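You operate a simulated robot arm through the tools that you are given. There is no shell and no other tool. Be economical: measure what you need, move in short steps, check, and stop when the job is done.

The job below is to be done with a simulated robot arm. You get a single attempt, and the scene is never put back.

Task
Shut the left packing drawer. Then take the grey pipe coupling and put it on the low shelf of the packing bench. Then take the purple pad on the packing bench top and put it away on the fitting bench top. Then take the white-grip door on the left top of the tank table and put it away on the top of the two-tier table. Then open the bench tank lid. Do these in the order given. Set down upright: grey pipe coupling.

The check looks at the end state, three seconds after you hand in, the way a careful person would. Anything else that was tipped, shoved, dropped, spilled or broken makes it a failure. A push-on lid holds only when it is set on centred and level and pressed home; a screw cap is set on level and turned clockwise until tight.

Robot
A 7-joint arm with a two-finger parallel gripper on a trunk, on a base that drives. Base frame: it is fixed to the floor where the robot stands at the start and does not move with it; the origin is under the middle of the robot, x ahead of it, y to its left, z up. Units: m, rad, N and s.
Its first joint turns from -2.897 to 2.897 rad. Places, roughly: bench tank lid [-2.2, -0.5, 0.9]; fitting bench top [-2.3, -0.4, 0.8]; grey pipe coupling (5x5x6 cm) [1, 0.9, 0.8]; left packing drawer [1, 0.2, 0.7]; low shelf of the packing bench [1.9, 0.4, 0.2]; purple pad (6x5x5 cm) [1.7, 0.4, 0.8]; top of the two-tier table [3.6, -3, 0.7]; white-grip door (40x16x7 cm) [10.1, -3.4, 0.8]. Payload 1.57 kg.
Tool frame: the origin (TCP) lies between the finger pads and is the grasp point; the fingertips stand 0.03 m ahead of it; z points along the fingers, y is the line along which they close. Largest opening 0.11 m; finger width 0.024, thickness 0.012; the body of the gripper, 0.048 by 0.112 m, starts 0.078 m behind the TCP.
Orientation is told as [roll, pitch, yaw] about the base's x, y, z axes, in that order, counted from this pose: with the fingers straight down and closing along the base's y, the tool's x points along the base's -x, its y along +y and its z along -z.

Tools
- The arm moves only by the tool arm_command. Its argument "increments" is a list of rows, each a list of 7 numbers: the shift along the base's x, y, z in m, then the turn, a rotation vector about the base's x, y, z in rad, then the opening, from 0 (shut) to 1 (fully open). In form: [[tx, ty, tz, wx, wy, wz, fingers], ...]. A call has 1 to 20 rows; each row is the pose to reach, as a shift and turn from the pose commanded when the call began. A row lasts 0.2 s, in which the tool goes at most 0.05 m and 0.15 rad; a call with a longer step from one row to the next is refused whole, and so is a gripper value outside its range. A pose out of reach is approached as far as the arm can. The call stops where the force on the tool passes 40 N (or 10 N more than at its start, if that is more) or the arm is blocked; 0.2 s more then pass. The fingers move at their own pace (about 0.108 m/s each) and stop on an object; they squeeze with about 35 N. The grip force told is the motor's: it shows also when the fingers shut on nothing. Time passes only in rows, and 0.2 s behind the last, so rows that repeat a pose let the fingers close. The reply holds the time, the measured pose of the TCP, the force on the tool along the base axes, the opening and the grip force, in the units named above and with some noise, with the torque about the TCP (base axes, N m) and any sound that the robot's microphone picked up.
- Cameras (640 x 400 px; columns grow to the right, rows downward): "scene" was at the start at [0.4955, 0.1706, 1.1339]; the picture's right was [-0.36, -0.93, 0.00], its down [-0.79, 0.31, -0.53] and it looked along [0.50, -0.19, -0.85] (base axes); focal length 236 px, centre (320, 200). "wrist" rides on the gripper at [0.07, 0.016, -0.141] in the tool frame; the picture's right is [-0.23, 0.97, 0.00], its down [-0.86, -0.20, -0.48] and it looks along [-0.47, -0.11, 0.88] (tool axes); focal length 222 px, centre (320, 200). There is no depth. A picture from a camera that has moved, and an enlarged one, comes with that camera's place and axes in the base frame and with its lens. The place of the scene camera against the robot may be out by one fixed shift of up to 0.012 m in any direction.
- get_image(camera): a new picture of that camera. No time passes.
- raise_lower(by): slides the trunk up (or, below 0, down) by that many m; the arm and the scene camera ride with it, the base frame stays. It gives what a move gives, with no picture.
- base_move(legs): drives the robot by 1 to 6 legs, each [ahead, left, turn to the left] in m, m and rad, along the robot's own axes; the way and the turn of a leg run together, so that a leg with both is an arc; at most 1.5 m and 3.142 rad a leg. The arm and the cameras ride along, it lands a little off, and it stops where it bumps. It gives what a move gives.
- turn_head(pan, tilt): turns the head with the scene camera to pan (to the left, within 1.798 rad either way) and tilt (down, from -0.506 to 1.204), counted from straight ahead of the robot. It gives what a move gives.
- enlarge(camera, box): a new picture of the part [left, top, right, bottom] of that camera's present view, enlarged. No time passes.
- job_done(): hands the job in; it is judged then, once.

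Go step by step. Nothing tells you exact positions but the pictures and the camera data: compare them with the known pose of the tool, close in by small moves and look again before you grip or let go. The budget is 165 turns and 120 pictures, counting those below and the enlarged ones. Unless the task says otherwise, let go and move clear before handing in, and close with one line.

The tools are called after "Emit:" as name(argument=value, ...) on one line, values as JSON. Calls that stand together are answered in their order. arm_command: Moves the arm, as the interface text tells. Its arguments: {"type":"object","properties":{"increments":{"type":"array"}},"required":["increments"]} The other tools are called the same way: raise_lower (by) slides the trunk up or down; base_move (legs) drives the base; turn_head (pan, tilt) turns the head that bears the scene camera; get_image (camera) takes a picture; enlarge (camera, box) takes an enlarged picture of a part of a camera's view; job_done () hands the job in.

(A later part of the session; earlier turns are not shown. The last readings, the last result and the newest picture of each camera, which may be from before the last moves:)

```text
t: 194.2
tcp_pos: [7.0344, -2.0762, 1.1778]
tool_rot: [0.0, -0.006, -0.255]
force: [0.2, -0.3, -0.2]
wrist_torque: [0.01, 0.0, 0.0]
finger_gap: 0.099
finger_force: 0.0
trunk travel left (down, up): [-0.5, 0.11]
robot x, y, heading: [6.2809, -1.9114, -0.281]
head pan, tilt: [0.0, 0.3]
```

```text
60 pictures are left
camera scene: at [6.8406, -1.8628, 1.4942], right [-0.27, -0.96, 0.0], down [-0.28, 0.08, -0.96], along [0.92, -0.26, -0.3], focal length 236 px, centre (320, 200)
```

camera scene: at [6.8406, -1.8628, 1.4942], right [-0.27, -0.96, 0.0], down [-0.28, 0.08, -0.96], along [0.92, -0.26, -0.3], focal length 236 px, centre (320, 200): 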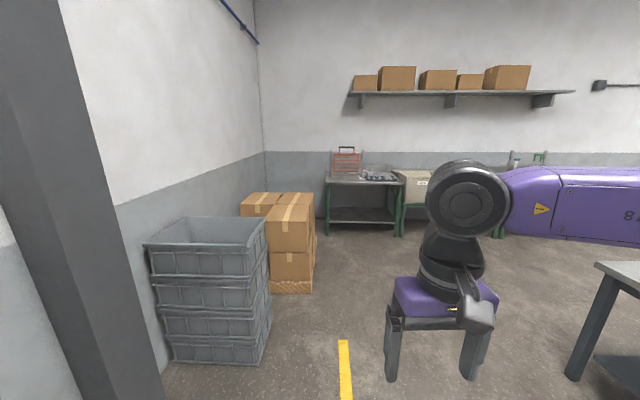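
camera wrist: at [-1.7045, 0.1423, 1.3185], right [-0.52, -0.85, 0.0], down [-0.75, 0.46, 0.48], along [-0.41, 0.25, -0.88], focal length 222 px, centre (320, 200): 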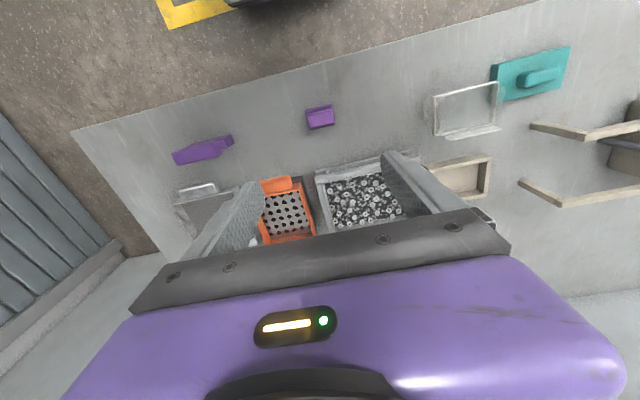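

Emit:
enlarge(camera="scene", box=[300, 130, 580, 250])

Emit:
base_move(legs=[[1.2, 0, -0.04], [1.0, 0, 0]])

Emit:
turn_head(pan=-0.2, tilt=0.6)

Emit:
get_image(camera="scene")

```text
2.29 times, centred on (440, 190) of scene
camera zoom: at [6.8406, -1.8628, 1.4942], right [-0.27, -0.96, 0.0], down [-0.28, 0.08, -0.96], along [0.92, -0.26, -0.3], focal length 539 px, centre (46, 223)
```

zoom: 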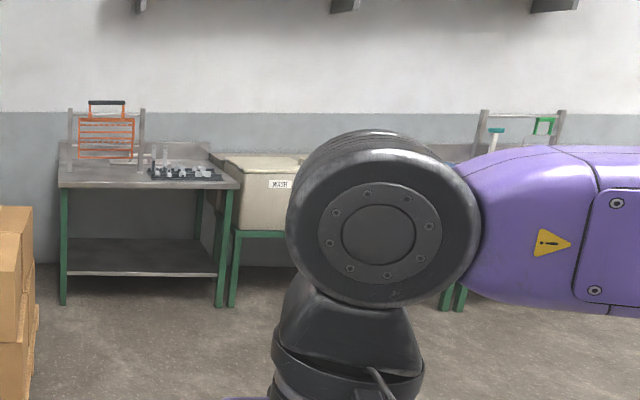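

```text
t: 205.0
tcp_pos: [9.1071, -2.7842, 1.1777]
tool_rot: [0.0, -0.005, -0.298]
force: [-0.2, 0.9, -0.1]
wrist_torque: [0.01, 0.04, -0.02]
finger_gap: 0.0991
finger_force: 0.0
trunk travel left (down, up): [-0.5, 0.11]
robot x, y, heading: [8.3617, -2.5846, -0.321]
head pan, tilt: [0.0, 0.3]
```

```text
t: 205.8
tcp_pos: [9.1079, -2.7839, 1.1771]
tool_rot: [0.0, -0.005, -0.297]
force: [0.8, 0.0, -0.3]
wrist_torque: [0.01, -0.02, 0.01]
finger_gap: 0.099
finger_force: 0.1
trunk travel left (down, up): [-0.5, 0.11]
robot x, y, heading: [8.3666, -2.5841, -0.321]
head pan, tilt: [-0.201, 0.6]
```

```text
58 pictures are left
camera scene: at [8.9112, -2.5768, 1.4667], right [-0.5, -0.87, 0.0], down [-0.49, 0.28, -0.83], along [0.72, -0.41, -0.56], focal length 236 px, centre (320, 200)
```

scene: 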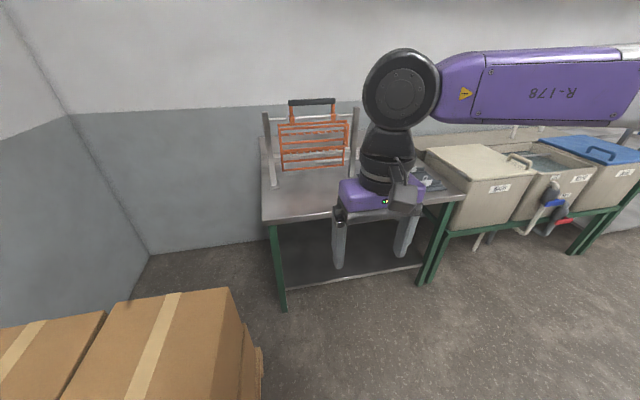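

The arm hides the table top, so I'll look with the wrist camera and from another head angle.

Emit:
get_image(camera="wrist")

Emit:
base_move(legs=[[0, 0, 0.5]])

Emit:
turn_head(pan=-0.6, tilt=0.6)

Emit:
get_image(camera="scene")

```text
57 pictures are left
camera wrist: at [9.0448, -2.7485, 1.3185], right [0.5, 0.86, 0.0], down [0.76, -0.44, 0.48], along [0.42, -0.24, -0.88], focal length 222 px, centre (320, 200)
```

wrist: 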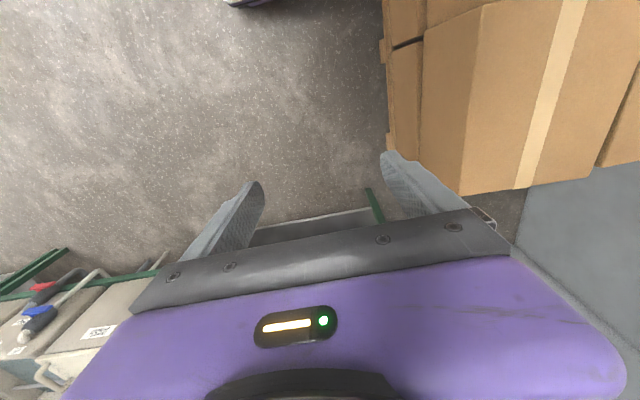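

```text
t: 207.6
tcp_pos: [9.1162, -2.4636, 1.1767]
tool_rot: [-0.001, -0.005, 0.166]
force: [-0.1, -0.5, -0.4]
wrist_torque: [0.02, -0.02, 0.05]
finger_gap: 0.099
finger_force: 0.0
trunk travel left (down, up): [-0.5, 0.11]
robot x, y, heading: [8.3599, -2.6199, 0.15]
head pan, tilt: [-0.201, 0.6]
```

```text
t: 208.5
tcp_pos: [9.1159, -2.4618, 1.1772]
tool_rot: [0.001, -0.005, 0.166]
force: [0.3, 0.7, 0.4]
wrist_torque: [0.0, 0.01, 0.01]
finger_gap: 0.0992
finger_force: 0.1
trunk travel left (down, up): [-0.5, 0.11]
robot x, y, heading: [8.3612, -2.62, 0.144]
head pan, tilt: [-0.6, 0.6]
```

```text
56 pictures are left
camera scene: at [8.8368, -2.402, 1.4667], right [-0.44, -0.9, 0.0], down [-0.51, 0.25, -0.83], along [0.74, -0.36, -0.56], focal length 236 px, centre (320, 200)
```

scene: 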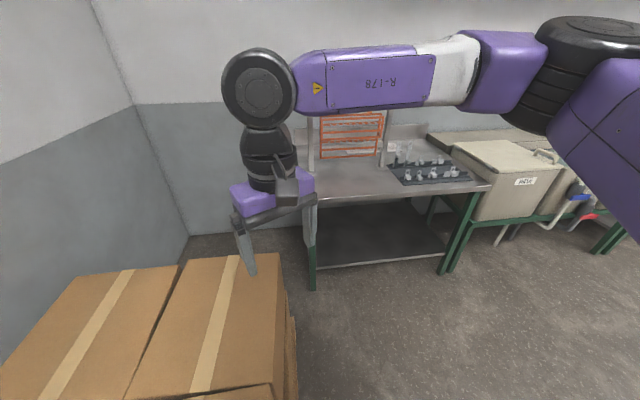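

Emit:
enlarge(camera="scene", box=[280, 90, 500, 220])

Emit:
turn_head(pan=0.2, tilt=0.6)

Emit:
base_move(legs=[[0, 0, -1.0]])

Emit:
get_image(camera="scene")

```text
2.91 times, centred on (390, 155) of scene
camera zoom: at [8.8368, -2.402, 1.4667], right [-0.44, -0.9, 0.0], down [-0.51, 0.25, -0.83], along [0.74, -0.36, -0.56], focal length 686 px, centre (116, 331)
```

zoom: 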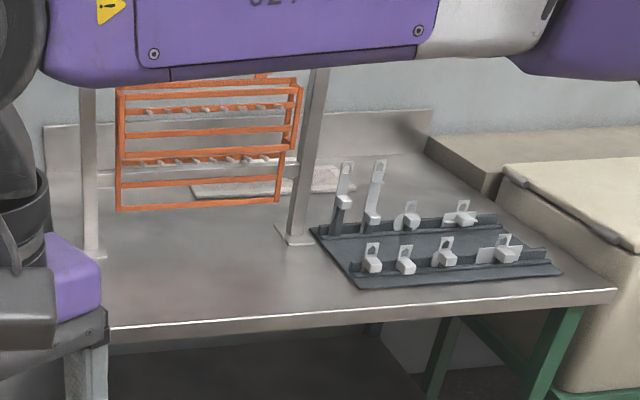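

```text
t: 209.6
tcp_pos: [9.1159, -2.4624, 1.1787]
tool_rot: [0.0, -0.005, 0.166]
force: [0.1, 0.8, 0.4]
wrist_torque: [0.02, -0.03, -0.03]
finger_gap: 0.0991
finger_force: 0.1
trunk travel left (down, up): [-0.5, 0.11]
robot x, y, heading: [8.3595, -2.6142, 0.149]
head pan, tilt: [0.201, 0.6]
```

```text
t: 212.6
tcp_pos: [8.8905, -3.1796, 1.1775]
tool_rot: [0.0, -0.006, -0.848]
force: [-0.7, 0.0, 0.2]
wrist_torque: [0.01, 0.0, 0.03]
finger_gap: 0.0987
finger_force: 0.0
trunk travel left (down, up): [-0.5, 0.11]
robot x, y, heading: [8.3563, -2.6167, -0.868]
head pan, tilt: [0.201, 0.6]
```

```text
54 pictures are left
camera scene: at [8.8618, -2.8749, 1.4667], right [-0.62, -0.78, 0.0], down [-0.44, 0.35, -0.83], along [0.65, -0.51, -0.56], focal length 236 px, centre (320, 200)
```

scene: 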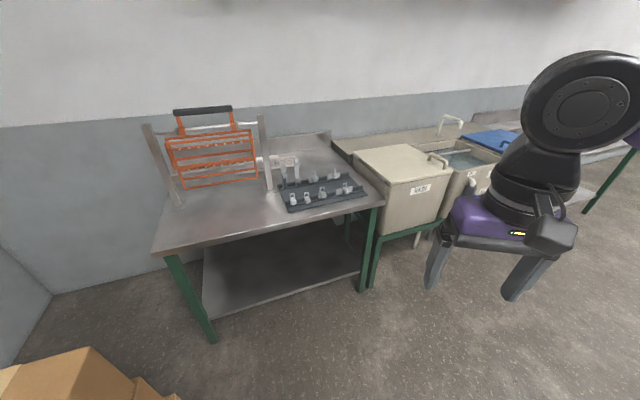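

Emit:
enlarge(camera="scene", box=[140, 90, 400, 240])

```text
2.46 times, centred on (270, 165) of scene
camera zoom: at [8.8618, -2.8749, 1.4667], right [-0.62, -0.78, 0.0], down [-0.44, 0.35, -0.83], along [0.65, -0.51, -0.56], focal length 580 px, centre (443, 286)
```

zoom: 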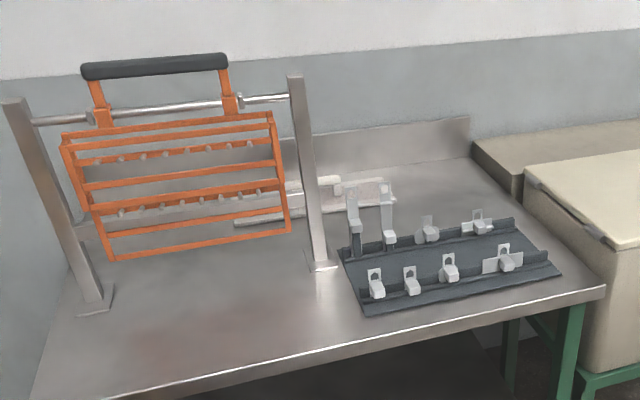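

A pale panel with a white grip lies flat behind the stand, roughly from (10.13, -3.25) to (10.07, -3.66). The stand posts rise to about z=1.2. I'll line up on its right side and look from above with the wrist camera.

Emit:
raise_lower(by=0.1)

Emit:
base_move(legs=[[0, 0, 0.55], [0, -0.42, 0], [0.6, 0, 0]])

Emit:
turn_head(pan=0.3, tilt=0.7)

Emit:
get_image(camera="scene")

Emit:
get_image(camera="wrist")

```text
t: 213.9
tcp_pos: [8.89, -3.1785, 1.2775]
tool_rot: [0.0, -0.005, -0.848]
force: [-0.3, 0.1, 0.1]
wrist_torque: [0.0, 0.02, 0.03]
finger_gap: 0.0988
finger_force: 0.1
trunk travel left (down, up): [-0.6, 0.01]
robot x, y, heading: [8.3589, -2.6187, -0.873]
head pan, tilt: [0.201, 0.6]
```

```text
t: 221.1
tcp_pos: [9.5526, -3.4006, 1.2777]
tool_rot: [0.0, -0.005, -0.288]
force: [-0.6, 0.0, -0.3]
wrist_torque: [0.01, 0.01, -0.02]
finger_gap: 0.0992
finger_force: 0.1
trunk travel left (down, up): [-0.6, 0.01]
robot x, y, heading: [8.8045, -3.2097, -0.312]
head pan, tilt: [0.201, 0.6]
```

```text
t: 221.7
tcp_pos: [9.5533, -3.3988, 1.2772]
tool_rot: [0.001, -0.004, -0.287]
force: [0.1, 0.5, 0.6]
wrist_torque: [0.02, 0.0, -0.02]
finger_gap: 0.0992
finger_force: 0.0
trunk travel left (down, up): [-0.6, 0.01]
robot x, y, heading: [8.804, -3.212, -0.304]
head pan, tilt: [0.3, 0.7]
```

```text
52 pictures are left
camera scene: at [9.3627, -3.1515, 1.5581], right [-0.01, -1.0, 0.0], down [-0.64, 0.01, -0.77], along [0.77, -0.01, -0.64], focal length 236 px, centre (320, 200)
```

scene: 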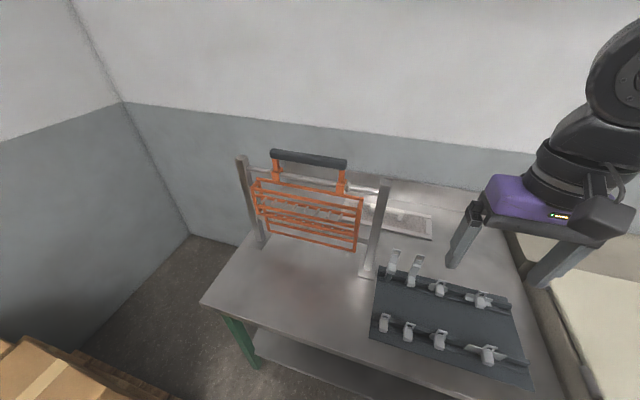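

```text
51 pictures are left
camera wrist: at [9.4905, -3.3639, 1.4185], right [0.49, 0.87, 0.0], down [0.76, -0.43, 0.48], along [0.42, -0.24, -0.88], focal length 222 px, centre (320, 200)
```

wrist: 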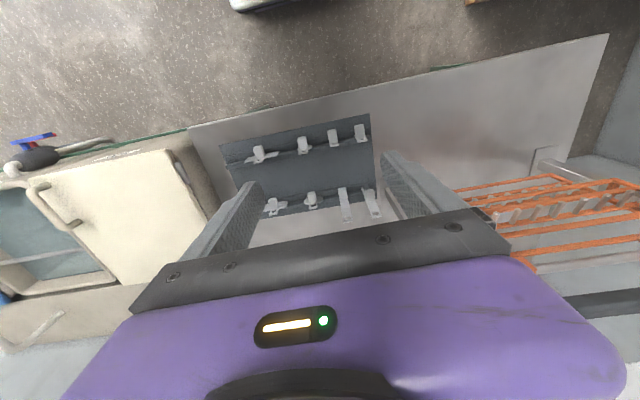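

Emit:
enlarge(camera="scene", box=[240, 140, 450, 280])

```text
2.86 times, centred on (345, 210) of scene
camera zoom: at [9.3627, -3.1515, 1.5581], right [-0.01, -1.0, 0.0], down [-0.64, 0.01, -0.77], along [0.77, -0.01, -0.64], focal length 674 px, centre (249, 171)
```

zoom: 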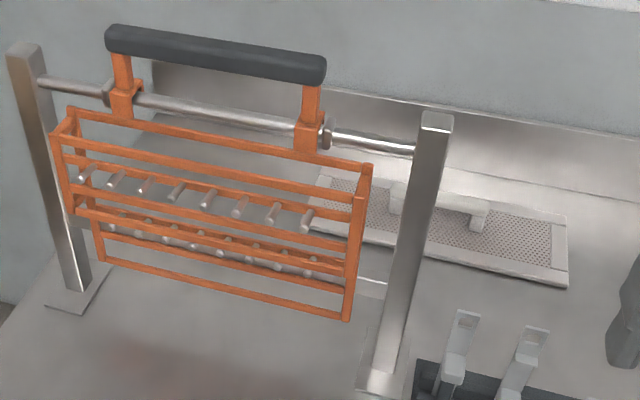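

The door is a perforated panel centred near (10.14, -3.46), lying along the bench-normal direction. It has a white bridge grip at about (10.12, -3.455), z≈0.87. I'll drive in on the right of the post, extend past it, and turn the gripper 90° to close across the grip.

Emit:
base_move(legs=[[0.34, 0.03, 0]])

Emit:
arm_command(increments=[[0.038, -0.012, 0, 0, 0, 0, 0.8], [0.076, -0.024, 0, 0, 0, 0, 0.8], [0.114, -0.036, 0, 0, 0, 0, 0.8], [0.152, -0.048, 0, 0, 0, 0, 0.8], [0.19, -0.06, 0, 0, 0, 0, 0.8], [0.19, -0.06, 0, 0, 0, 0.15, 0.8], [0.19, -0.06, 0, 0, 0, 0.3, 0.8], [0.19, -0.06, 0, 0, 0, 0.45, 0.8], [0.19, -0.06, 0, 0, 0, 0.6, 0.8], [0.19, -0.06, 0, 0, 0, 0.75, 0.8], [0.19, -0.06, 0, 0, 0, 0.9, 0.8], [0.19, -0.06, 0, 0, 0, 1.05, 0.8], [0.19, -0.06, 0, 0, 0, 1.2, 0.8], [0.19, -0.06, 0, 0, 0, 1.35, 0.8], [0.19, -0.06, 0, 0, 0, 1.5, 0.8], [0.19, -0.06, 0, 0, 0, 1.54, 0.8]])

Emit:
get_image(camera="wrist")

Emit:
get_image(camera="scene")

```text
t: 224.0
tcp_pos: [9.8868, -3.4761, 1.2774]
tool_rot: [0.0, -0.005, -0.29]
force: [-0.2, 0.0, -0.6]
wrist_torque: [0.02, -0.03, -0.03]
finger_gap: 0.0987
finger_force: 0.0
trunk travel left (down, up): [-0.6, 0.01]
robot x, y, heading: [9.1413, -3.2827, -0.308]
head pan, tilt: [0.3, 0.7]
```

```text
t: 227.6
tcp_pos: [9.9934, -3.5014, 1.1531]
tool_rot: [-0.39, -0.037, 0.987]
force: [0.1, 0.7, -0.2]
wrist_torque: [-0.16, -0.02, -0.04]
finger_gap: 0.0883
finger_force: 0.1
out of reach, approached as far as the arm can: row 9, 10, 11, 12, 13, 14, 15, 16
trunk travel left (down, up): [-0.6, 0.01]
robot x, y, heading: [9.1397, -3.2845, -0.308]
head pan, tilt: [0.3, 0.7]
stopped in row 16: the arm was blocked; the commanded pose is now the measured one
```

```text
49 pictures are left
camera wrist: at [9.8951, -3.5255, 1.2739], right [-0.62, 0.7, -0.36], down [0.46, 0.7, 0.55], along [0.64, 0.17, -0.75], focal length 222 px, centre (320, 200)
```

wrist: 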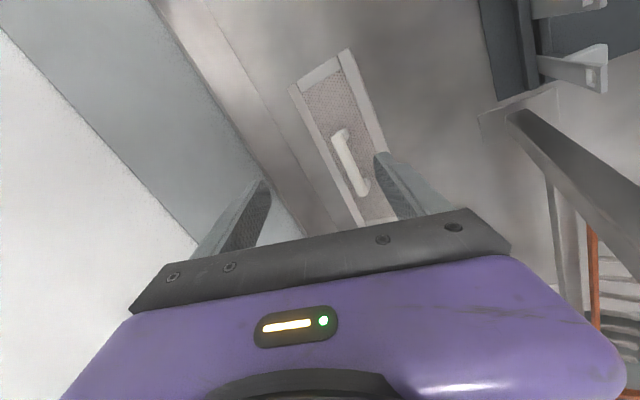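

```text
48 pictures are left
camera scene: at [9.6973, -3.2257, 1.5579], right [-0.01, -1.0, 0.0], down [-0.64, 0.01, -0.76], along [0.76, -0.01, -0.64], focal length 236 px, centre (320, 200)
```

scene: 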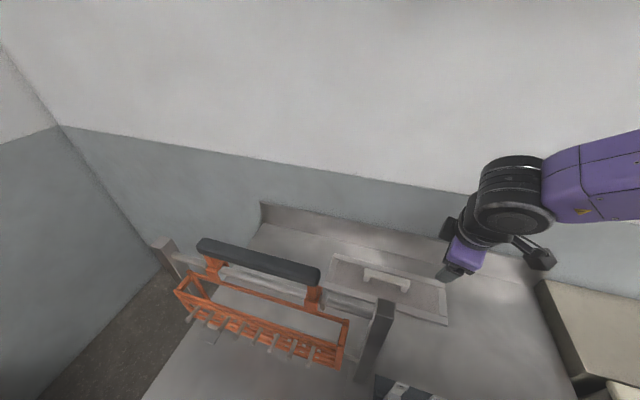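

The +90° wrist turn runs into a joint limit. I'll undo the tilt, raise up, and turn the other way.

Emit:
arm_command(increments=[[0, 0, 0.03, 0.072, 0.109, 0.005, 0.8], [0, 0, 0.06, 0.143, 0.217, 0.009, 0.8], [0, 0, 0.09, 0.215, 0.326, 0.014, 0.8], [0, 0, 0.12, 0.215, 0.326, 0.014, 0.8]])

Emit:
arm_command(increments=[[0, 0, 0, 0, 0, -0.15, 0.8], [0, 0, 0, 0, 0, -0.3, 0.8], [0, 0, 0, 0, 0, -0.45, 0.8], [0, 0, 0, 0, 0, -0.6, 0.8], [0, 0, 0, 0, 0, -0.75, 0.8], [0, 0, 0, 0, 0, -0.9, 0.8], [0, 0, 0, 0, 0, -1.05, 0.8], [0, 0, 0, 0, 0, -1.2, 0.8], [0, 0, 0, 0, 0, -1.3, 0.8]])

```text
t: 228.6
tcp_pos: [9.978, -3.4604, 1.1416]
tool_rot: [-0.327, -0.016, 0.984]
force: [-0.1, 1.0, -0.5]
wrist_torque: [0.0, 0.02, -0.02]
finger_gap: 0.0878
finger_force: 0.2
out of reach, approached as far as the arm can: row 1, 2, 3, 4
trunk travel left (down, up): [-0.6, 0.01]
robot x, y, heading: [9.1399, -3.2832, -0.311]
head pan, tilt: [0.3, 0.7]
```

```text
t: 230.6
tcp_pos: [9.987, -3.4637, 1.1411]
tool_rot: [-0.327, -0.016, -0.316]
force: [0.1, -1.2, 0.3]
wrist_torque: [-0.03, 0.0, -0.01]
finger_gap: 0.088
finger_force: 0.1
trunk travel left (down, up): [-0.6, 0.01]
robot x, y, heading: [9.133, -3.2805, -0.31]
head pan, tilt: [0.3, 0.7]
```

Emit:
arm_command(increments=[[0, 0, 0.02, 0.104, -0.034, 0.002, 0.8], [0, 0, 0.04, 0.207, -0.068, 0.003, 0.8], [0, 0, 0.06, 0.311, -0.102, 0.005, 0.8], [0, 0, 0.06, 0.311, -0.102, 0.005, 0.8]])

Emit:
arm_command(increments=[[0, 0, 0, 0, 0, -0.15, 0.8], [0, 0, 0, 0, 0, -0.3, 0.8], [0, 0, 0, 0, 0, -0.45, 0.8], [0, 0, 0, 0, 0, -0.6, 0.8], [0, 0, 0, 0, 0, -0.75, 0.8], [0, 0, 0, 0, 0, -0.9, 0.8], [0, 0, 0, 0, 0, -1.05, 0.8], [0, 0, 0, 0, 0, -1.2, 0.8], [0, 0, 0, 0, 0, -1.35, 0.8], [0, 0, 0, 0, 0, -1.5, 0.8], [0, 0, 0, 0, 0, -1.57, 0.8]])

Emit:
get_image(camera="wrist")

Emit:
get_image(camera="scene")

```text
t: 231.6
tcp_pos: [9.9872, -3.4628, 1.2024]
tool_rot: [0.001, -0.018, -0.313]
force: [-0.9, 0.1, 0.7]
wrist_torque: [-0.01, 0.01, -0.01]
finger_gap: 0.0883
finger_force: 0.0
trunk travel left (down, up): [-0.6, 0.01]
robot x, y, heading: [9.1397, -3.2834, -0.315]
head pan, tilt: [0.3, 0.7]
```

```text
t: 234.0
tcp_pos: [9.9867, -3.4623, 1.1997]
tool_rot: [0.0, -0.015, -1.886]
force: [0.2, 0.1, -0.2]
wrist_torque: [0.01, -0.03, 0.01]
finger_gap: 0.088
finger_force: 0.1
trunk travel left (down, up): [-0.6, 0.01]
robot x, y, heading: [9.1389, -3.2795, -0.308]
head pan, tilt: [0.3, 0.7]
```

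```text
47 pictures are left
camera wrist: at [10.0248, -3.3993, 1.3414], right [0.86, -0.52, 0.0], down [-0.45, -0.74, 0.49], along [-0.25, -0.42, -0.87], focal length 222 px, centre (320, 200)
```

wrist: 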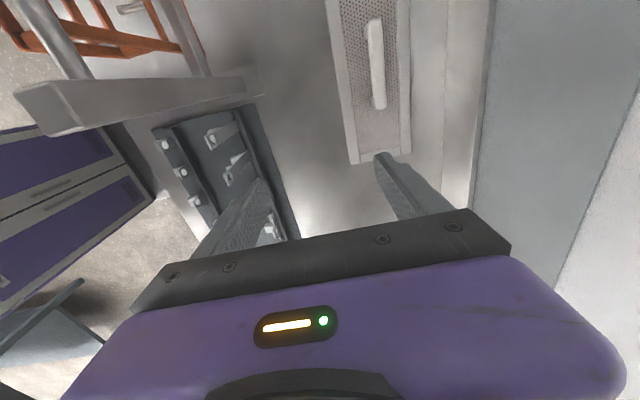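

```text
46 pictures are left
camera scene: at [9.6972, -3.2277, 1.558], right [-0.01, -1.0, 0.0], down [-0.64, 0.01, -0.76], along [0.76, -0.01, -0.64], focal length 236 px, centre (320, 200)
```

scene: 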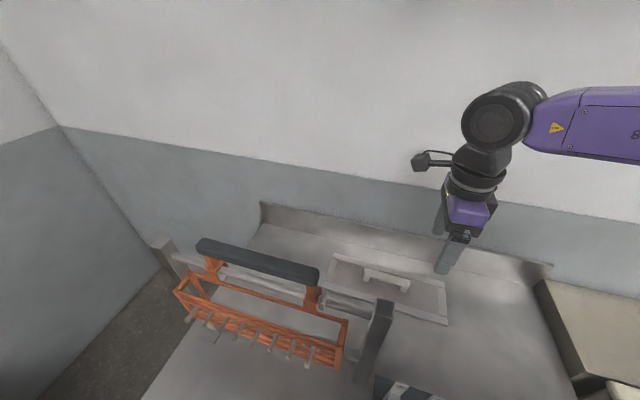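

The grip is located consistently at about (10.122, -3.448), and the gripper now closes across it. I'll nudge the base closer and position above it.

Emit:
base_move(legs=[[0.03, 0.07, 0]])

Emit:
get_image(camera="wrist")

```text
t: 235.0
tcp_pos: [10.0359, -3.4065, 1.2018]
tool_rot: [-0.001, -0.016, -1.885]
force: [0.2, 0.7, 0.4]
wrist_torque: [0.01, -0.02, 0.01]
finger_gap: 0.0879
finger_force: 0.0
trunk travel left (down, up): [-0.6, 0.01]
robot x, y, heading: [9.1911, -3.2255, -0.308]
head pan, tilt: [0.3, 0.7]
```

```text
45 pictures are left
camera wrist: at [10.0741, -3.3434, 1.3416], right [0.86, -0.52, 0.0], down [-0.45, -0.74, 0.49], along [-0.25, -0.42, -0.87], focal length 222 px, centre (320, 200)
```

wrist: 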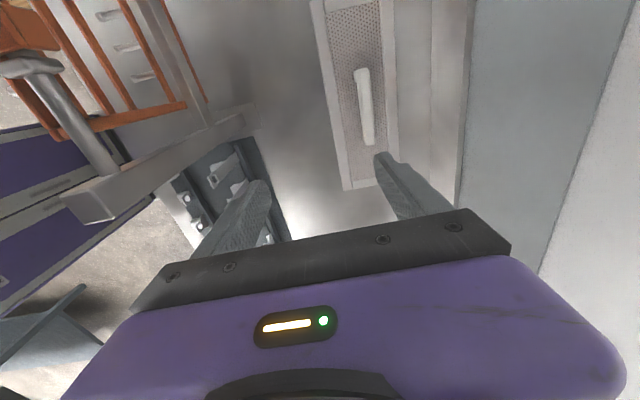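

Emit:
arm_command(increments=[[0.03, -0.012, 0, 0, 0, 0, 0.8], [0.06, -0.024, 0, 0, 0, 0, 0.8], [0.088, -0.034, 0, 0, 0, 0, 0.8], [0.088, -0.034, -0.03, 0, 0.01, 0, 0.8]])

Emit:
raise_lower(by=-0.22)

Emit:
get_image(camera="wrist")

Emit:
get_image(camera="scene")

```text
t: 236.0
tcp_pos: [10.1255, -3.4389, 1.1734]
tool_rot: [-0.011, -0.021, -1.882]
force: [0.3, -0.7, 0.1]
wrist_torque: [0.01, -0.02, -0.02]
finger_gap: 0.0879
finger_force: 0.1
trunk travel left (down, up): [-0.6, 0.01]
robot x, y, heading: [9.1902, -3.2249, -0.309]
head pan, tilt: [0.3, 0.7]
```

```text
t: 238.3
tcp_pos: [10.1262, -3.4393, 0.9532]
tool_rot: [-0.011, -0.02, -1.884]
force: [-0.3, 0.0, 0.0]
wrist_torque: [-0.03, 0.0, 0.01]
finger_gap: 0.0882
finger_force: 0.1
trunk travel left (down, up): [-0.38, 0.23]
robot x, y, heading: [9.1904, -3.2252, -0.307]
head pan, tilt: [0.3, 0.7]
```

```text
44 pictures are left
camera wrist: at [10.1649, -3.3755, 1.0928], right [0.86, -0.52, -0.01], down [-0.45, -0.74, 0.5], along [-0.26, -0.42, -0.87], focal length 222 px, centre (320, 200)
```

wrist: 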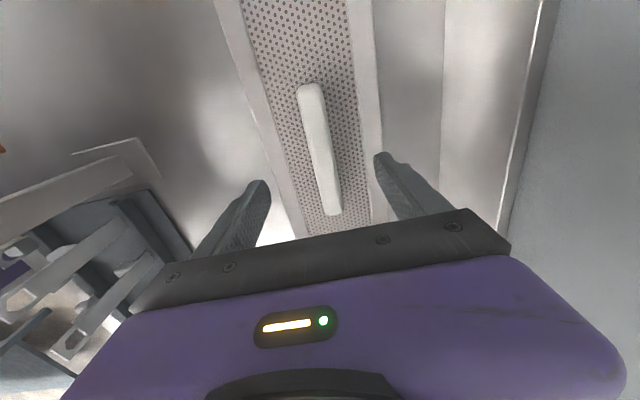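

```text
43 pictures are left
camera scene: at [9.7469, -3.1714, 1.3381], right [-0.01, -1.0, 0.0], down [-0.64, 0.01, -0.76], along [0.76, -0.01, -0.64], focal length 236 px, centre (320, 200)
```

scene: 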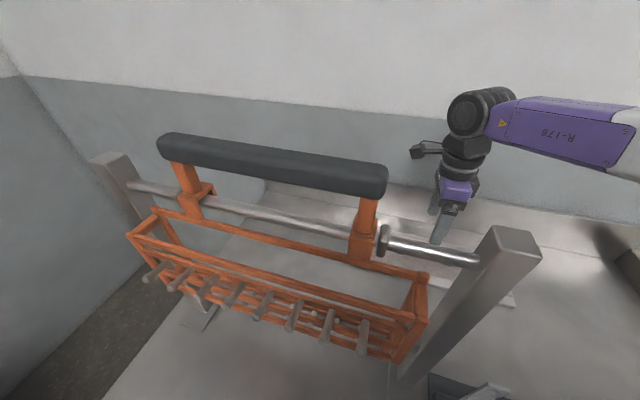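

The gripper straddles the grip bar and everything is clear. I'll descend and close.

Emit:
arm_command(increments=[[0, 0.001, -0.03, 0, 0, 0, 0.8], [0, 0.002, -0.06, 0, 0, 0, 0.8], [0, 0.003, -0.08, 0, 0, 0, 0.8], [0, 0.003, -0.09, 0, 0, 0, 0.8], [0, 0.003, -0.09, 0, 0, 0, 0.5], [0, 0.003, -0.09, 0, 0, 0, 0.2], [0, 0.003, -0.09, 0, 0, 0, 0], [0, 0.003, -0.09, 0, 0, 0, 0]])

Emit:
get_image(camera="wrist")

```text
t: 240.1
tcp_pos: [10.1259, -3.4355, 0.8623]
tool_rot: [-0.01, -0.02, -1.884]
force: [-0.2, -1.0, -0.5]
wrist_torque: [0.04, -0.35, -0.27]
finger_gap: 0.0255
finger_force: 34.9
trunk travel left (down, up): [-0.38, 0.23]
robot x, y, heading: [9.1902, -3.2276, -0.311]
head pan, tilt: [0.3, 0.7]
```

```text
42 pictures are left
camera wrist: at [10.1653, -3.3719, 1.0021], right [0.86, -0.52, -0.01], down [-0.45, -0.74, 0.5], along [-0.26, -0.42, -0.87], focal length 222 px, centre (320, 200)
```

wrist: 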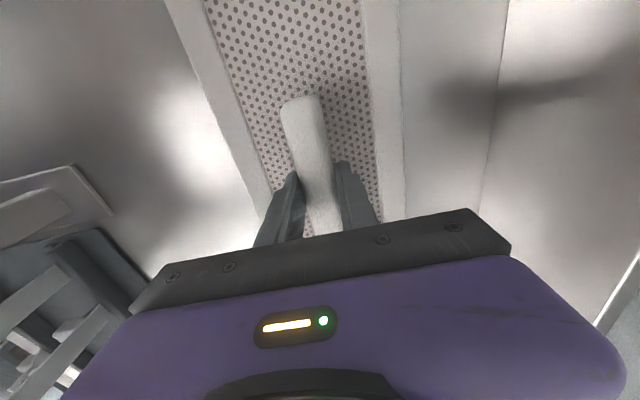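

The door grip is held at its middle. I'll lift slowly.

Emit:
arm_command(increments=[[0, 0, 0.008, 0, 0, 0, 0], [0, 0, 0.016, 0, 0, 0, 0], [0, 0, 0.026, 0, 0, 0, 0], [0, 0, 0.04, 0, 0, 0, 0], [0, 0, 0.055, 0, 0, 0, 0], [0, 0, 0.07, 0, 0, 0, 0], [0, 0, 0.085, 0, 0, 0, 0]])

Emit:
raise_lower(by=0.22)

Emit:
get_image(camera="wrist")

Emit:
get_image(camera="scene")

```text
t: 241.7
tcp_pos: [10.1253, -3.4367, 0.9476]
tool_rot: [-0.012, -0.02, -1.884]
force: [-0.4, -0.2, -4.2]
wrist_torque: [0.04, -0.01, -0.03]
finger_gap: 0.0256
finger_force: 35.2
trunk travel left (down, up): [-0.38, 0.23]
robot x, y, heading: [9.1898, -3.2255, -0.313]
head pan, tilt: [0.3, 0.7]
```

```text
t: 244.1
tcp_pos: [10.1257, -3.4378, 1.1676]
tool_rot: [-0.011, -0.019, -1.885]
force: [0.2, 0.5, -3.8]
wrist_torque: [0.07, 0.0, 0.0]
finger_gap: 0.0255
finger_force: 34.8
trunk travel left (down, up): [-0.6, 0.01]
robot x, y, heading: [9.192, -3.2268, -0.315]
head pan, tilt: [0.3, 0.7]
```

```text
41 pictures are left
camera wrist: at [10.165, -3.3734, 1.307], right [0.86, -0.52, -0.01], down [-0.45, -0.74, 0.5], along [-0.26, -0.42, -0.87], focal length 222 px, centre (320, 200)
```

wrist: 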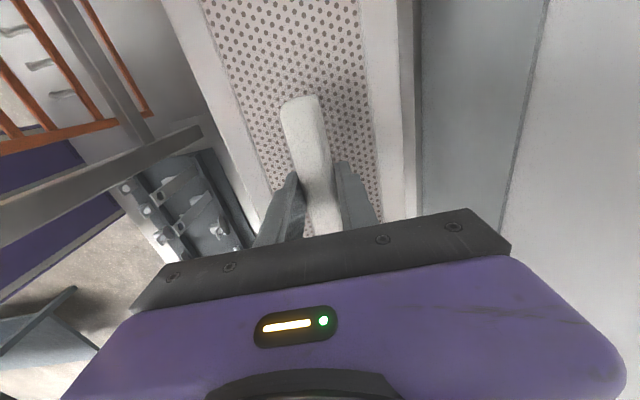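

```text
40 pictures are left
camera scene: at [9.747, -3.1715, 1.5579], right [-0.01, -1.0, 0.0], down [-0.64, 0.01, -0.76], along [0.76, -0.01, -0.64], focal length 236 px, centre (320, 200)
```

scene: 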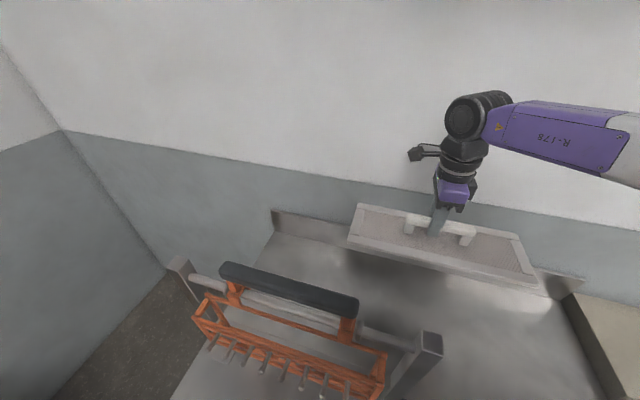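

The door is lifted level. I'll slide right past the post, then back away from the table.

Emit:
base_move(legs=[[0, -0.28, 0], [-0.9, 0, 0]])

Emit:
get_image(camera="scene")

```text
t: 250.4
tcp_pos: [9.1796, -3.4167, 1.1676]
tool_rot: [-0.009, -0.019, -1.863]
force: [-0.1, -0.2, -4.5]
wrist_torque: [0.07, -0.02, 0.0]
finger_gap: 0.0258
finger_force: 34.8
trunk travel left (down, up): [-0.6, 0.01]
robot x, y, heading: [8.2398, -3.2238, -0.288]
head pan, tilt: [0.3, 0.7]
```

```text
39 pictures are left
camera scene: at [8.7961, -3.1594, 1.5579], right [0.01, -1.0, 0.0], down [-0.64, -0.01, -0.76], along [0.76, 0.01, -0.64], focal length 236 px, centre (320, 200)
```

scene: 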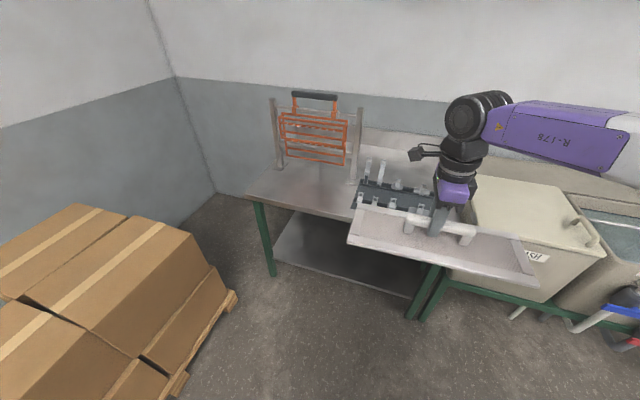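

The stand and tray are undisturbed. I'll reverse along the aisle to the two-tier table.

Emit:
base_move(legs=[[0, 0, -0.03], [-1.45, 0.3, 0], [-1.45, 0, 0], [-1.45, 0, 0]])

Emit:
turn_head(pan=-1.6, tilt=0.4)

Emit:
get_image(camera="scene")

```text
t: 271.5
tcp_pos: [5.1973, -1.7779, 1.1674]
tool_rot: [-0.012, -0.02, -1.953]
force: [0.5, 0.4, -4.5]
wrist_torque: [0.03, -0.01, 0.01]
finger_gap: 0.0257
finger_force: 35.2
trunk travel left (down, up): [-0.6, 0.01]
robot x, y, heading: [4.2758, -1.504, -0.372]
head pan, tilt: [0.3, 0.7]
```

```text
t: 273.4
tcp_pos: [5.1976, -1.7798, 1.1675]
tool_rot: [-0.01, -0.019, -1.953]
force: [0.0, -0.8, -4.3]
wrist_torque: [0.04, -0.02, -0.03]
finger_gap: 0.0255
finger_force: 35.2
trunk travel left (down, up): [-0.6, 0.01]
robot x, y, heading: [4.2792, -1.5023, -0.378]
head pan, tilt: [-1.6, 0.4]
```

```text
38 pictures are left
camera scene: at [4.7165, -1.5669, 1.5848], right [-0.92, 0.4, 0.0], down [0.15, 0.36, -0.92], along [-0.37, -0.85, -0.39], focal length 236 px, centre (320, 200)
```

scene: 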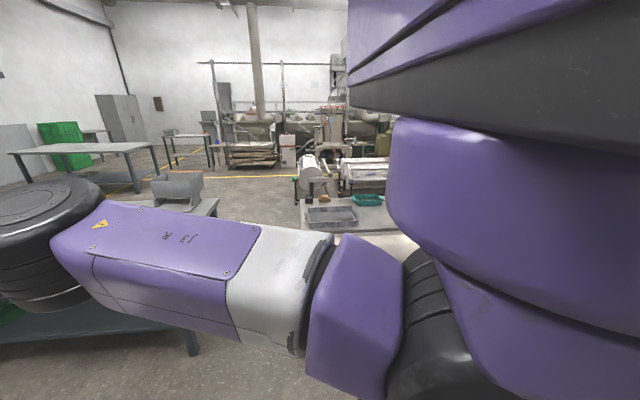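

Emit:
base_move(legs=[[0, 0, -1.5]])

Emit:
turn_head(pan=0.3, tilt=0.6)

Emit:
get_image(camera="scene")

```text
t: 277.4
tcp_pos: [4.1099, -2.4504, 1.1681]
tool_rot: [-0.012, -0.019, 2.873]
force: [0.2, -0.6, -4.2]
wrist_torque: [-0.03, -0.04, -0.01]
finger_gap: 0.0259
finger_force: 34.5
trunk travel left (down, up): [-0.6, 0.01]
robot x, y, heading: [4.2776, -1.5064, -1.838]
head pan, tilt: [-1.6, 0.4]
```

```text
t: 279.2
tcp_pos: [4.11, -2.4489, 1.1679]
tool_rot: [-0.011, -0.019, 2.873]
force: [-0.5, 0.7, -4.4]
wrist_torque: [-0.04, -0.05, 0.0]
finger_gap: 0.0256
finger_force: 35.0
trunk travel left (down, up): [-0.6, 0.01]
robot x, y, heading: [4.279, -1.5018, -1.838]
head pan, tilt: [0.3, 0.6]
```

```text
37 pictures are left
camera scene: at [4.3658, -2.0628, 1.5666], right [-1.0, -0.03, 0.0], down [-0.02, 0.56, -0.83], along [0.03, -0.82, -0.56], focal length 236 px, centre (320, 200)
```

scene: 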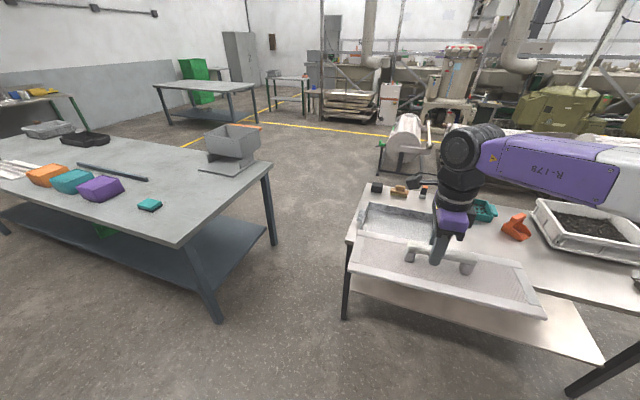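

Emit:
get_image(camera="wrist")

Emit:
base_move(legs=[[0.0, 0.3, 0.35]])

Emit:
turn_head(pan=-0.4, tilt=0.7)

Emit:
get_image(camera="scene")

```text
36 pictures are left
camera wrist: at [4.1747, -2.486, 1.307], right [-0.48, -0.88, -0.01], down [-0.76, 0.41, 0.5], along [-0.43, 0.24, -0.87], focal length 222 px, centre (320, 200)
```

wrist: 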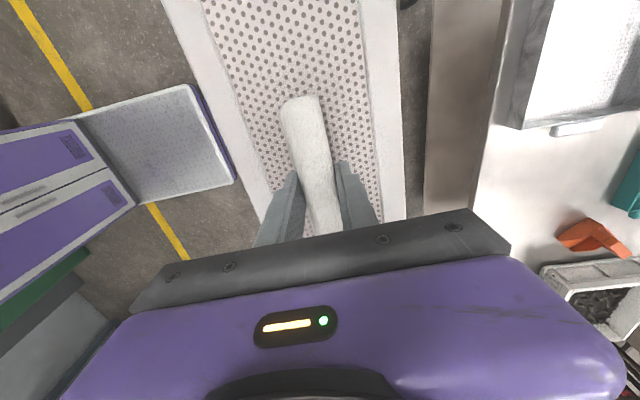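

```text
t: 281.3
tcp_pos: [4.7688, -2.4701, 1.1668]
tool_rot: [-0.01, -0.018, -3.038]
force: [-0.3, -0.4, -4.9]
wrist_torque: [0.0, -0.03, -0.01]
finger_gap: 0.0257
finger_force: 34.6
trunk travel left (down, up): [-0.6, 0.01]
robot x, y, heading: [4.5854, -1.5276, -1.462]
head pan, tilt: [0.3, 0.6]
```

```text
t: 282.4
tcp_pos: [4.7686, -2.4695, 1.1675]
tool_rot: [-0.01, -0.017, -3.037]
force: [0.3, 1.0, -5.2]
wrist_torque: [0.0, -0.06, 0.04]
finger_gap: 0.0255
finger_force: 35.0
trunk travel left (down, up): [-0.6, 0.01]
robot x, y, heading: [4.5819, -1.5285, -1.465]
head pan, tilt: [-0.4, 0.7]
```

```text
35 pictures are left
camera scene: at [4.8066, -2.0197, 1.558], right [-0.96, 0.29, 0.0], down [0.19, 0.62, -0.76], along [-0.22, -0.73, -0.64], focal length 236 px, centre (320, 200)
```

scene: 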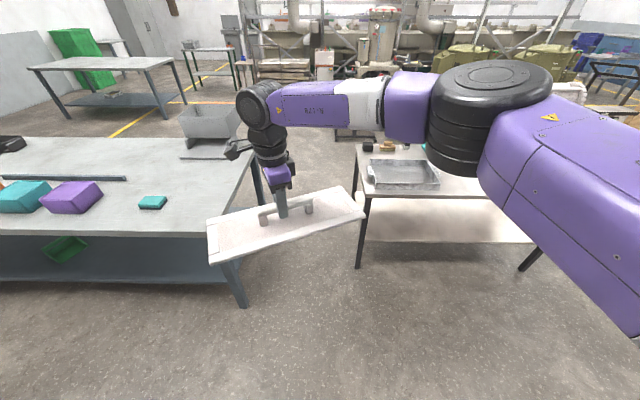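

The free area on the two-tier table is at d≈4.1–4.5 along its front, between the grey tray and the orange scoop. I'll line up there with the door's long side along the table.

Emit:
base_move(legs=[[0, 0, -0.424], [0, -0.628, 0], [0.6, 0, 0]])

Emit:
turn_head(pan=0.0, tilt=0.8)

Emit:
get_image(camera="scene")

Emit:
get_image(camera="wrist")

```text
t: 290.1
tcp_pos: [3.5955, -2.8371, 1.1683]
tool_rot: [-0.011, -0.019, 2.819]
force: [-0.4, 0.1, -3.3]
wrist_torque: [0.02, -0.03, -0.01]
finger_gap: 0.0256
finger_force: 34.7
trunk travel left (down, up): [-0.6, 0.01]
robot x, y, heading: [3.8111, -1.9003, -1.892]
head pan, tilt: [-0.4, 0.7]
```

```text
t: 290.9
tcp_pos: [3.5957, -2.8368, 1.166]
tool_rot: [-0.013, -0.018, 2.819]
force: [0.6, 0.1, -3.6]
wrist_torque: [0.0, -0.06, -0.04]
finger_gap: 0.0257
finger_force: 35.0
trunk travel left (down, up): [-0.6, 0.01]
robot x, y, heading: [3.8101, -1.9032, -1.891]
head pan, tilt: [0.0, 0.799]
```

```text
34 pictures are left
camera scene: at [3.8485, -2.4517, 1.5497], right [-0.95, 0.31, 0.0], down [0.22, 0.68, -0.7], along [-0.22, -0.66, -0.72], focal length 236 px, centre (320, 200)
```

scene: 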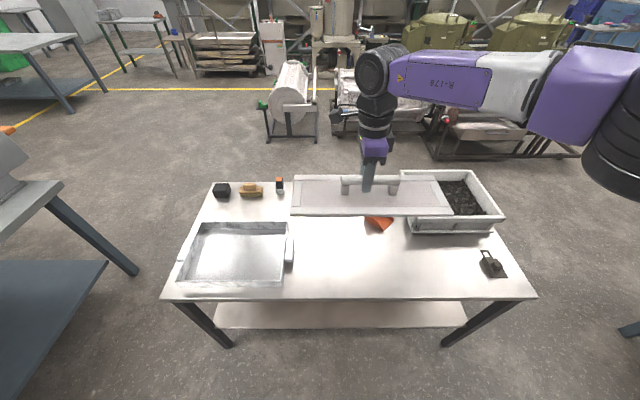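

```text
33 pictures are left
camera wrist: at [3.6589, -2.8763, 1.3069], right [-0.52, -0.85, -0.01], down [-0.74, 0.45, 0.5], along [-0.42, 0.27, -0.87], focal length 222 px, centre (320, 200)
```

wrist: 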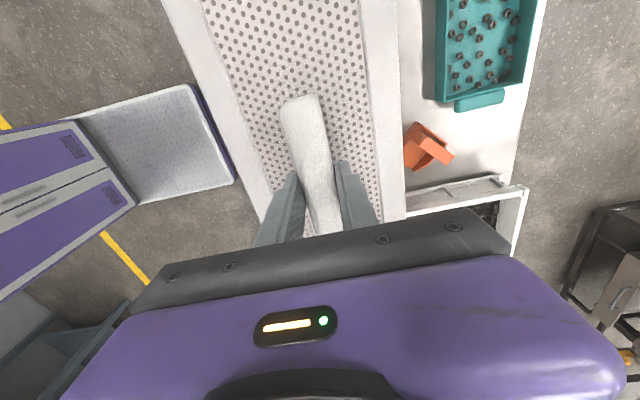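

The front strip is clear for about 0.7 m. I'll shift 0.11 m to centre in it and lower with the trunk.

Emit:
base_move(legs=[[0.02, -0.11, 0]])

Emit:
raise_lower(by=-0.33)

Emit:
get_image(camera="scene")

```text
t: 292.1
tcp_pos: [3.4887, -2.8214, 1.1678]
tool_rot: [-0.012, -0.016, 2.822]
force: [0.9, 0.0, -4.0]
wrist_torque: [-0.01, -0.04, 0.0]
finger_gap: 0.0254
finger_force: 35.0
trunk travel left (down, up): [-0.6, 0.01]
robot x, y, heading: [3.7057, -1.8913, -1.884]
head pan, tilt: [0.0, 0.799]
```

```text
t: 295.4
tcp_pos: [3.489, -2.8219, 0.8377]
tool_rot: [-0.011, -0.019, 2.821]
force: [0.6, -0.7, -4.2]
wrist_torque: [-0.04, -0.05, 0.0]
finger_gap: 0.0256
finger_force: 35.5
trunk travel left (down, up): [-0.27, 0.34]
robot x, y, heading: [3.7054, -1.8891, -1.89]
head pan, tilt: [0.0, 0.799]
```

```text
32 pictures are left
camera scene: at [3.7407, -2.4371, 1.2198], right [-0.95, 0.31, 0.0], down [0.22, 0.68, -0.7], along [-0.22, -0.66, -0.72], focal length 236 px, centre (320, 200)
```

scene: 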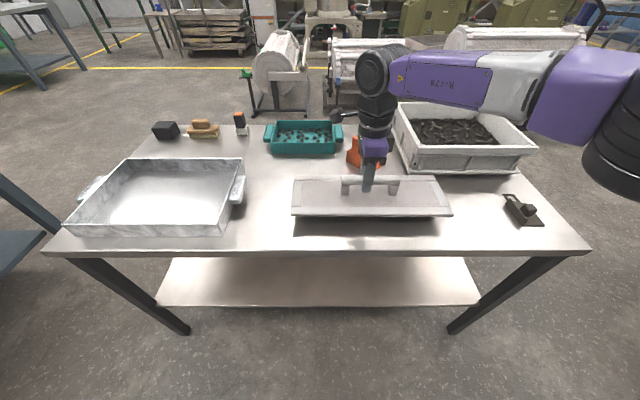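

Nicely clear. I'll lower gently to contact.

Emit:
arm_command(increments=[[0, 0, -0.02, 0, 0, 0, 0], [0, 0, -0.04, 0, 0, 0, 0], [0, 0, -0.055, 0, 0, 0, 0], [0, 0, -0.062, 0, 0, 0, 0], [0, 0, -0.067, 0, 0, 0, 0]])

Emit:
get_image(camera="wrist")

```text
t: 296.1
tcp_pos: [3.4883, -2.8242, 0.8019]
tool_rot: [-0.002, -0.017, 2.819]
force: [0.4, 2.0, 17.2]
wrist_torque: [-0.32, 0.4, -0.04]
finger_gap: 0.0257
finger_force: 34.7
trunk travel left (down, up): [-0.27, 0.34]
robot x, y, heading: [3.7047, -1.8901, -1.89]
head pan, tilt: [0.0, 0.799]
stopped in row 3: the force on the tool passed its limit at 55 N (the readings are from after the stop); the commanded pose is now the measured one
```

```text
31 pictures are left
camera wrist: at [3.551, -2.8628, 0.9417], right [-0.52, -0.85, 0.0], down [-0.74, 0.45, 0.49], along [-0.42, 0.26, -0.87], focal length 222 px, centre (320, 200)
```

wrist: 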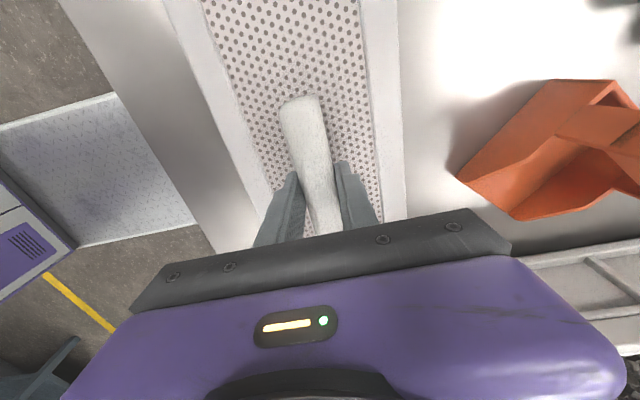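

Emit:
enlarge(camera="scene", box=[260, 130, 480, 270])

```text
2.86 times, centred on (370, 200) of scene
camera zoom: at [3.7409, -2.4363, 1.2203], right [-0.95, 0.31, 0.0], down [0.22, 0.68, -0.7], along [-0.22, -0.66, -0.72], focal length 674 px, centre (177, 200)
```

zoom: 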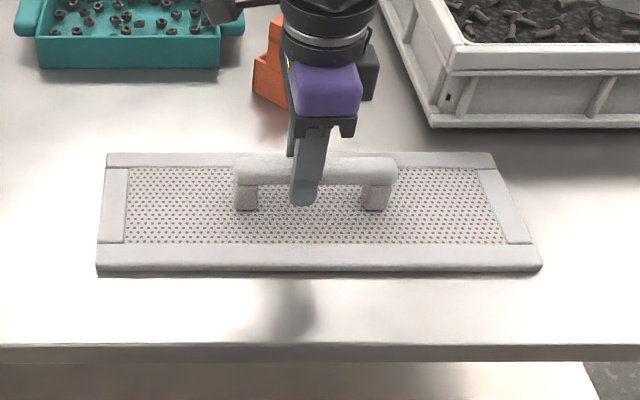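

The door lies flat on the table top, clear of everything. I'll release it and rise.

Emit:
arm_command(increments=[[0, 0, 0.001, 0, 0, 0, 0.35], [0, 0, 0.001, 0, 0, 0, 0.5], [0, 0, 0.001, 0, 0, 0, 0.6], [0, 0, 0.02, 0, 0, 0, 0.6], [0, 0, 0.05, 0, 0, 0, 0.6], [0, 0, 0.09, 0, 0, 0, 0.6]])

Emit:
raise_lower(by=0.3)

Emit:
get_image(camera="scene")

```text
t: 297.5
tcp_pos: [3.4878, -2.8243, 0.8875]
tool_rot: [-0.009, -0.018, 2.822]
force: [0.3, -0.5, -0.5]
wrist_torque: [0.02, 0.01, 0.02]
finger_gap: 0.0661
finger_force: 0.1
trunk travel left (down, up): [-0.27, 0.34]
robot x, y, heading: [3.7048, -1.8849, -1.892]
head pan, tilt: [0.0, 0.799]
```

```text
t: 300.5
tcp_pos: [3.4869, -2.8239, 1.1874]
tool_rot: [-0.007, -0.017, 2.82]
force: [-0.6, 0.3, 0.8]
wrist_torque: [0.0, -0.04, -0.02]
finger_gap: 0.066
finger_force: 0.0
trunk travel left (down, up): [-0.57, 0.04]
robot x, y, heading: [3.7041, -1.8853, -1.89]
head pan, tilt: [0.0, 0.799]
```

```text
29 pictures are left
camera scene: at [3.7407, -2.4369, 1.5197], right [-0.95, 0.31, 0.0], down [0.22, 0.68, -0.7], along [-0.22, -0.66, -0.72], focal length 236 px, centre (320, 200)
```

scene: 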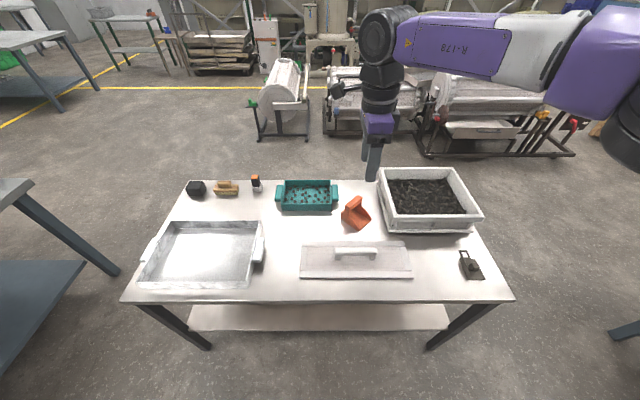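

The door is placed flat and the other items are undisturbed. Finally the bench tank lid: I'll retract the arm and drive back to the fitting bench.

Emit:
arm_command(increments=[[0.012, 0.038, 0, 0, 0, 0, 0.6], [0.025, 0.076, 0, 0, 0, 0, 0.6], [0.037, 0.114, 0, 0, 0, 0, 0.6], [0.05, 0.152, 0, 0, 0, 0, 0.6], [0.062, 0.19, 0, 0, 0, 0, 0.6]])

Emit:
base_move(legs=[[-0.56, 0, 0], [0, 0, -1.57], [1.5, 0, 0], [1.5, 0, 0], [0.9, 0, 0]])

Emit:
turn_head(pan=0.0, tilt=0.5)

Emit:
get_image(camera="scene")

```text
t: 301.7
tcp_pos: [3.552, -2.6307, 1.1863]
tool_rot: [-0.006, -0.017, 2.819]
force: [0.3, -0.2, -0.2]
wrist_torque: [0.04, 0.06, 0.02]
finger_gap: 0.0664
finger_force: 0.0
trunk travel left (down, up): [-0.57, 0.04]
robot x, y, heading: [3.7076, -1.882, -1.889]
head pan, tilt: [0.0, 0.799]
```

```text
t: 326.8
tcp_pos: [-0.5161, -0.0097, 1.1871]
tool_rot: [-0.007, -0.017, 1.231]
force: [-1.2, -0.4, 0.7]
wrist_torque: [0.03, -0.01, 0.01]
finger_gap: 0.0662
finger_force: 0.1
trunk travel left (down, up): [-0.57, 0.04]
robot x, y, heading: [0.2241, -0.1765, 2.808]
head pan, tilt: [0.0, 0.799]
```

```text
t: 327.6
tcp_pos: [-0.5172, -0.0091, 1.1871]
tool_rot: [-0.008, -0.018, 1.23]
force: [0.3, -1.1, -0.9]
wrist_torque: [0.01, 0.02, 0.0]
finger_gap: 0.066
finger_force: 0.0
trunk travel left (down, up): [-0.57, 0.04]
robot x, y, heading: [0.2233, -0.174, 2.8]
head pan, tilt: [0.0, 0.499]
```

```text
28 pictures are left
camera scene: at [-0.3284, -0.1966, 1.5457], right [0.33, 0.94, 0.0], down [0.45, -0.16, -0.88], along [-0.83, 0.29, -0.48], focal length 236 px, centre (320, 200)
```

scene: 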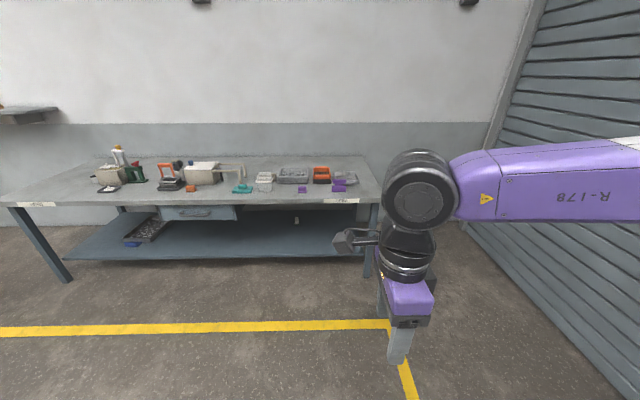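

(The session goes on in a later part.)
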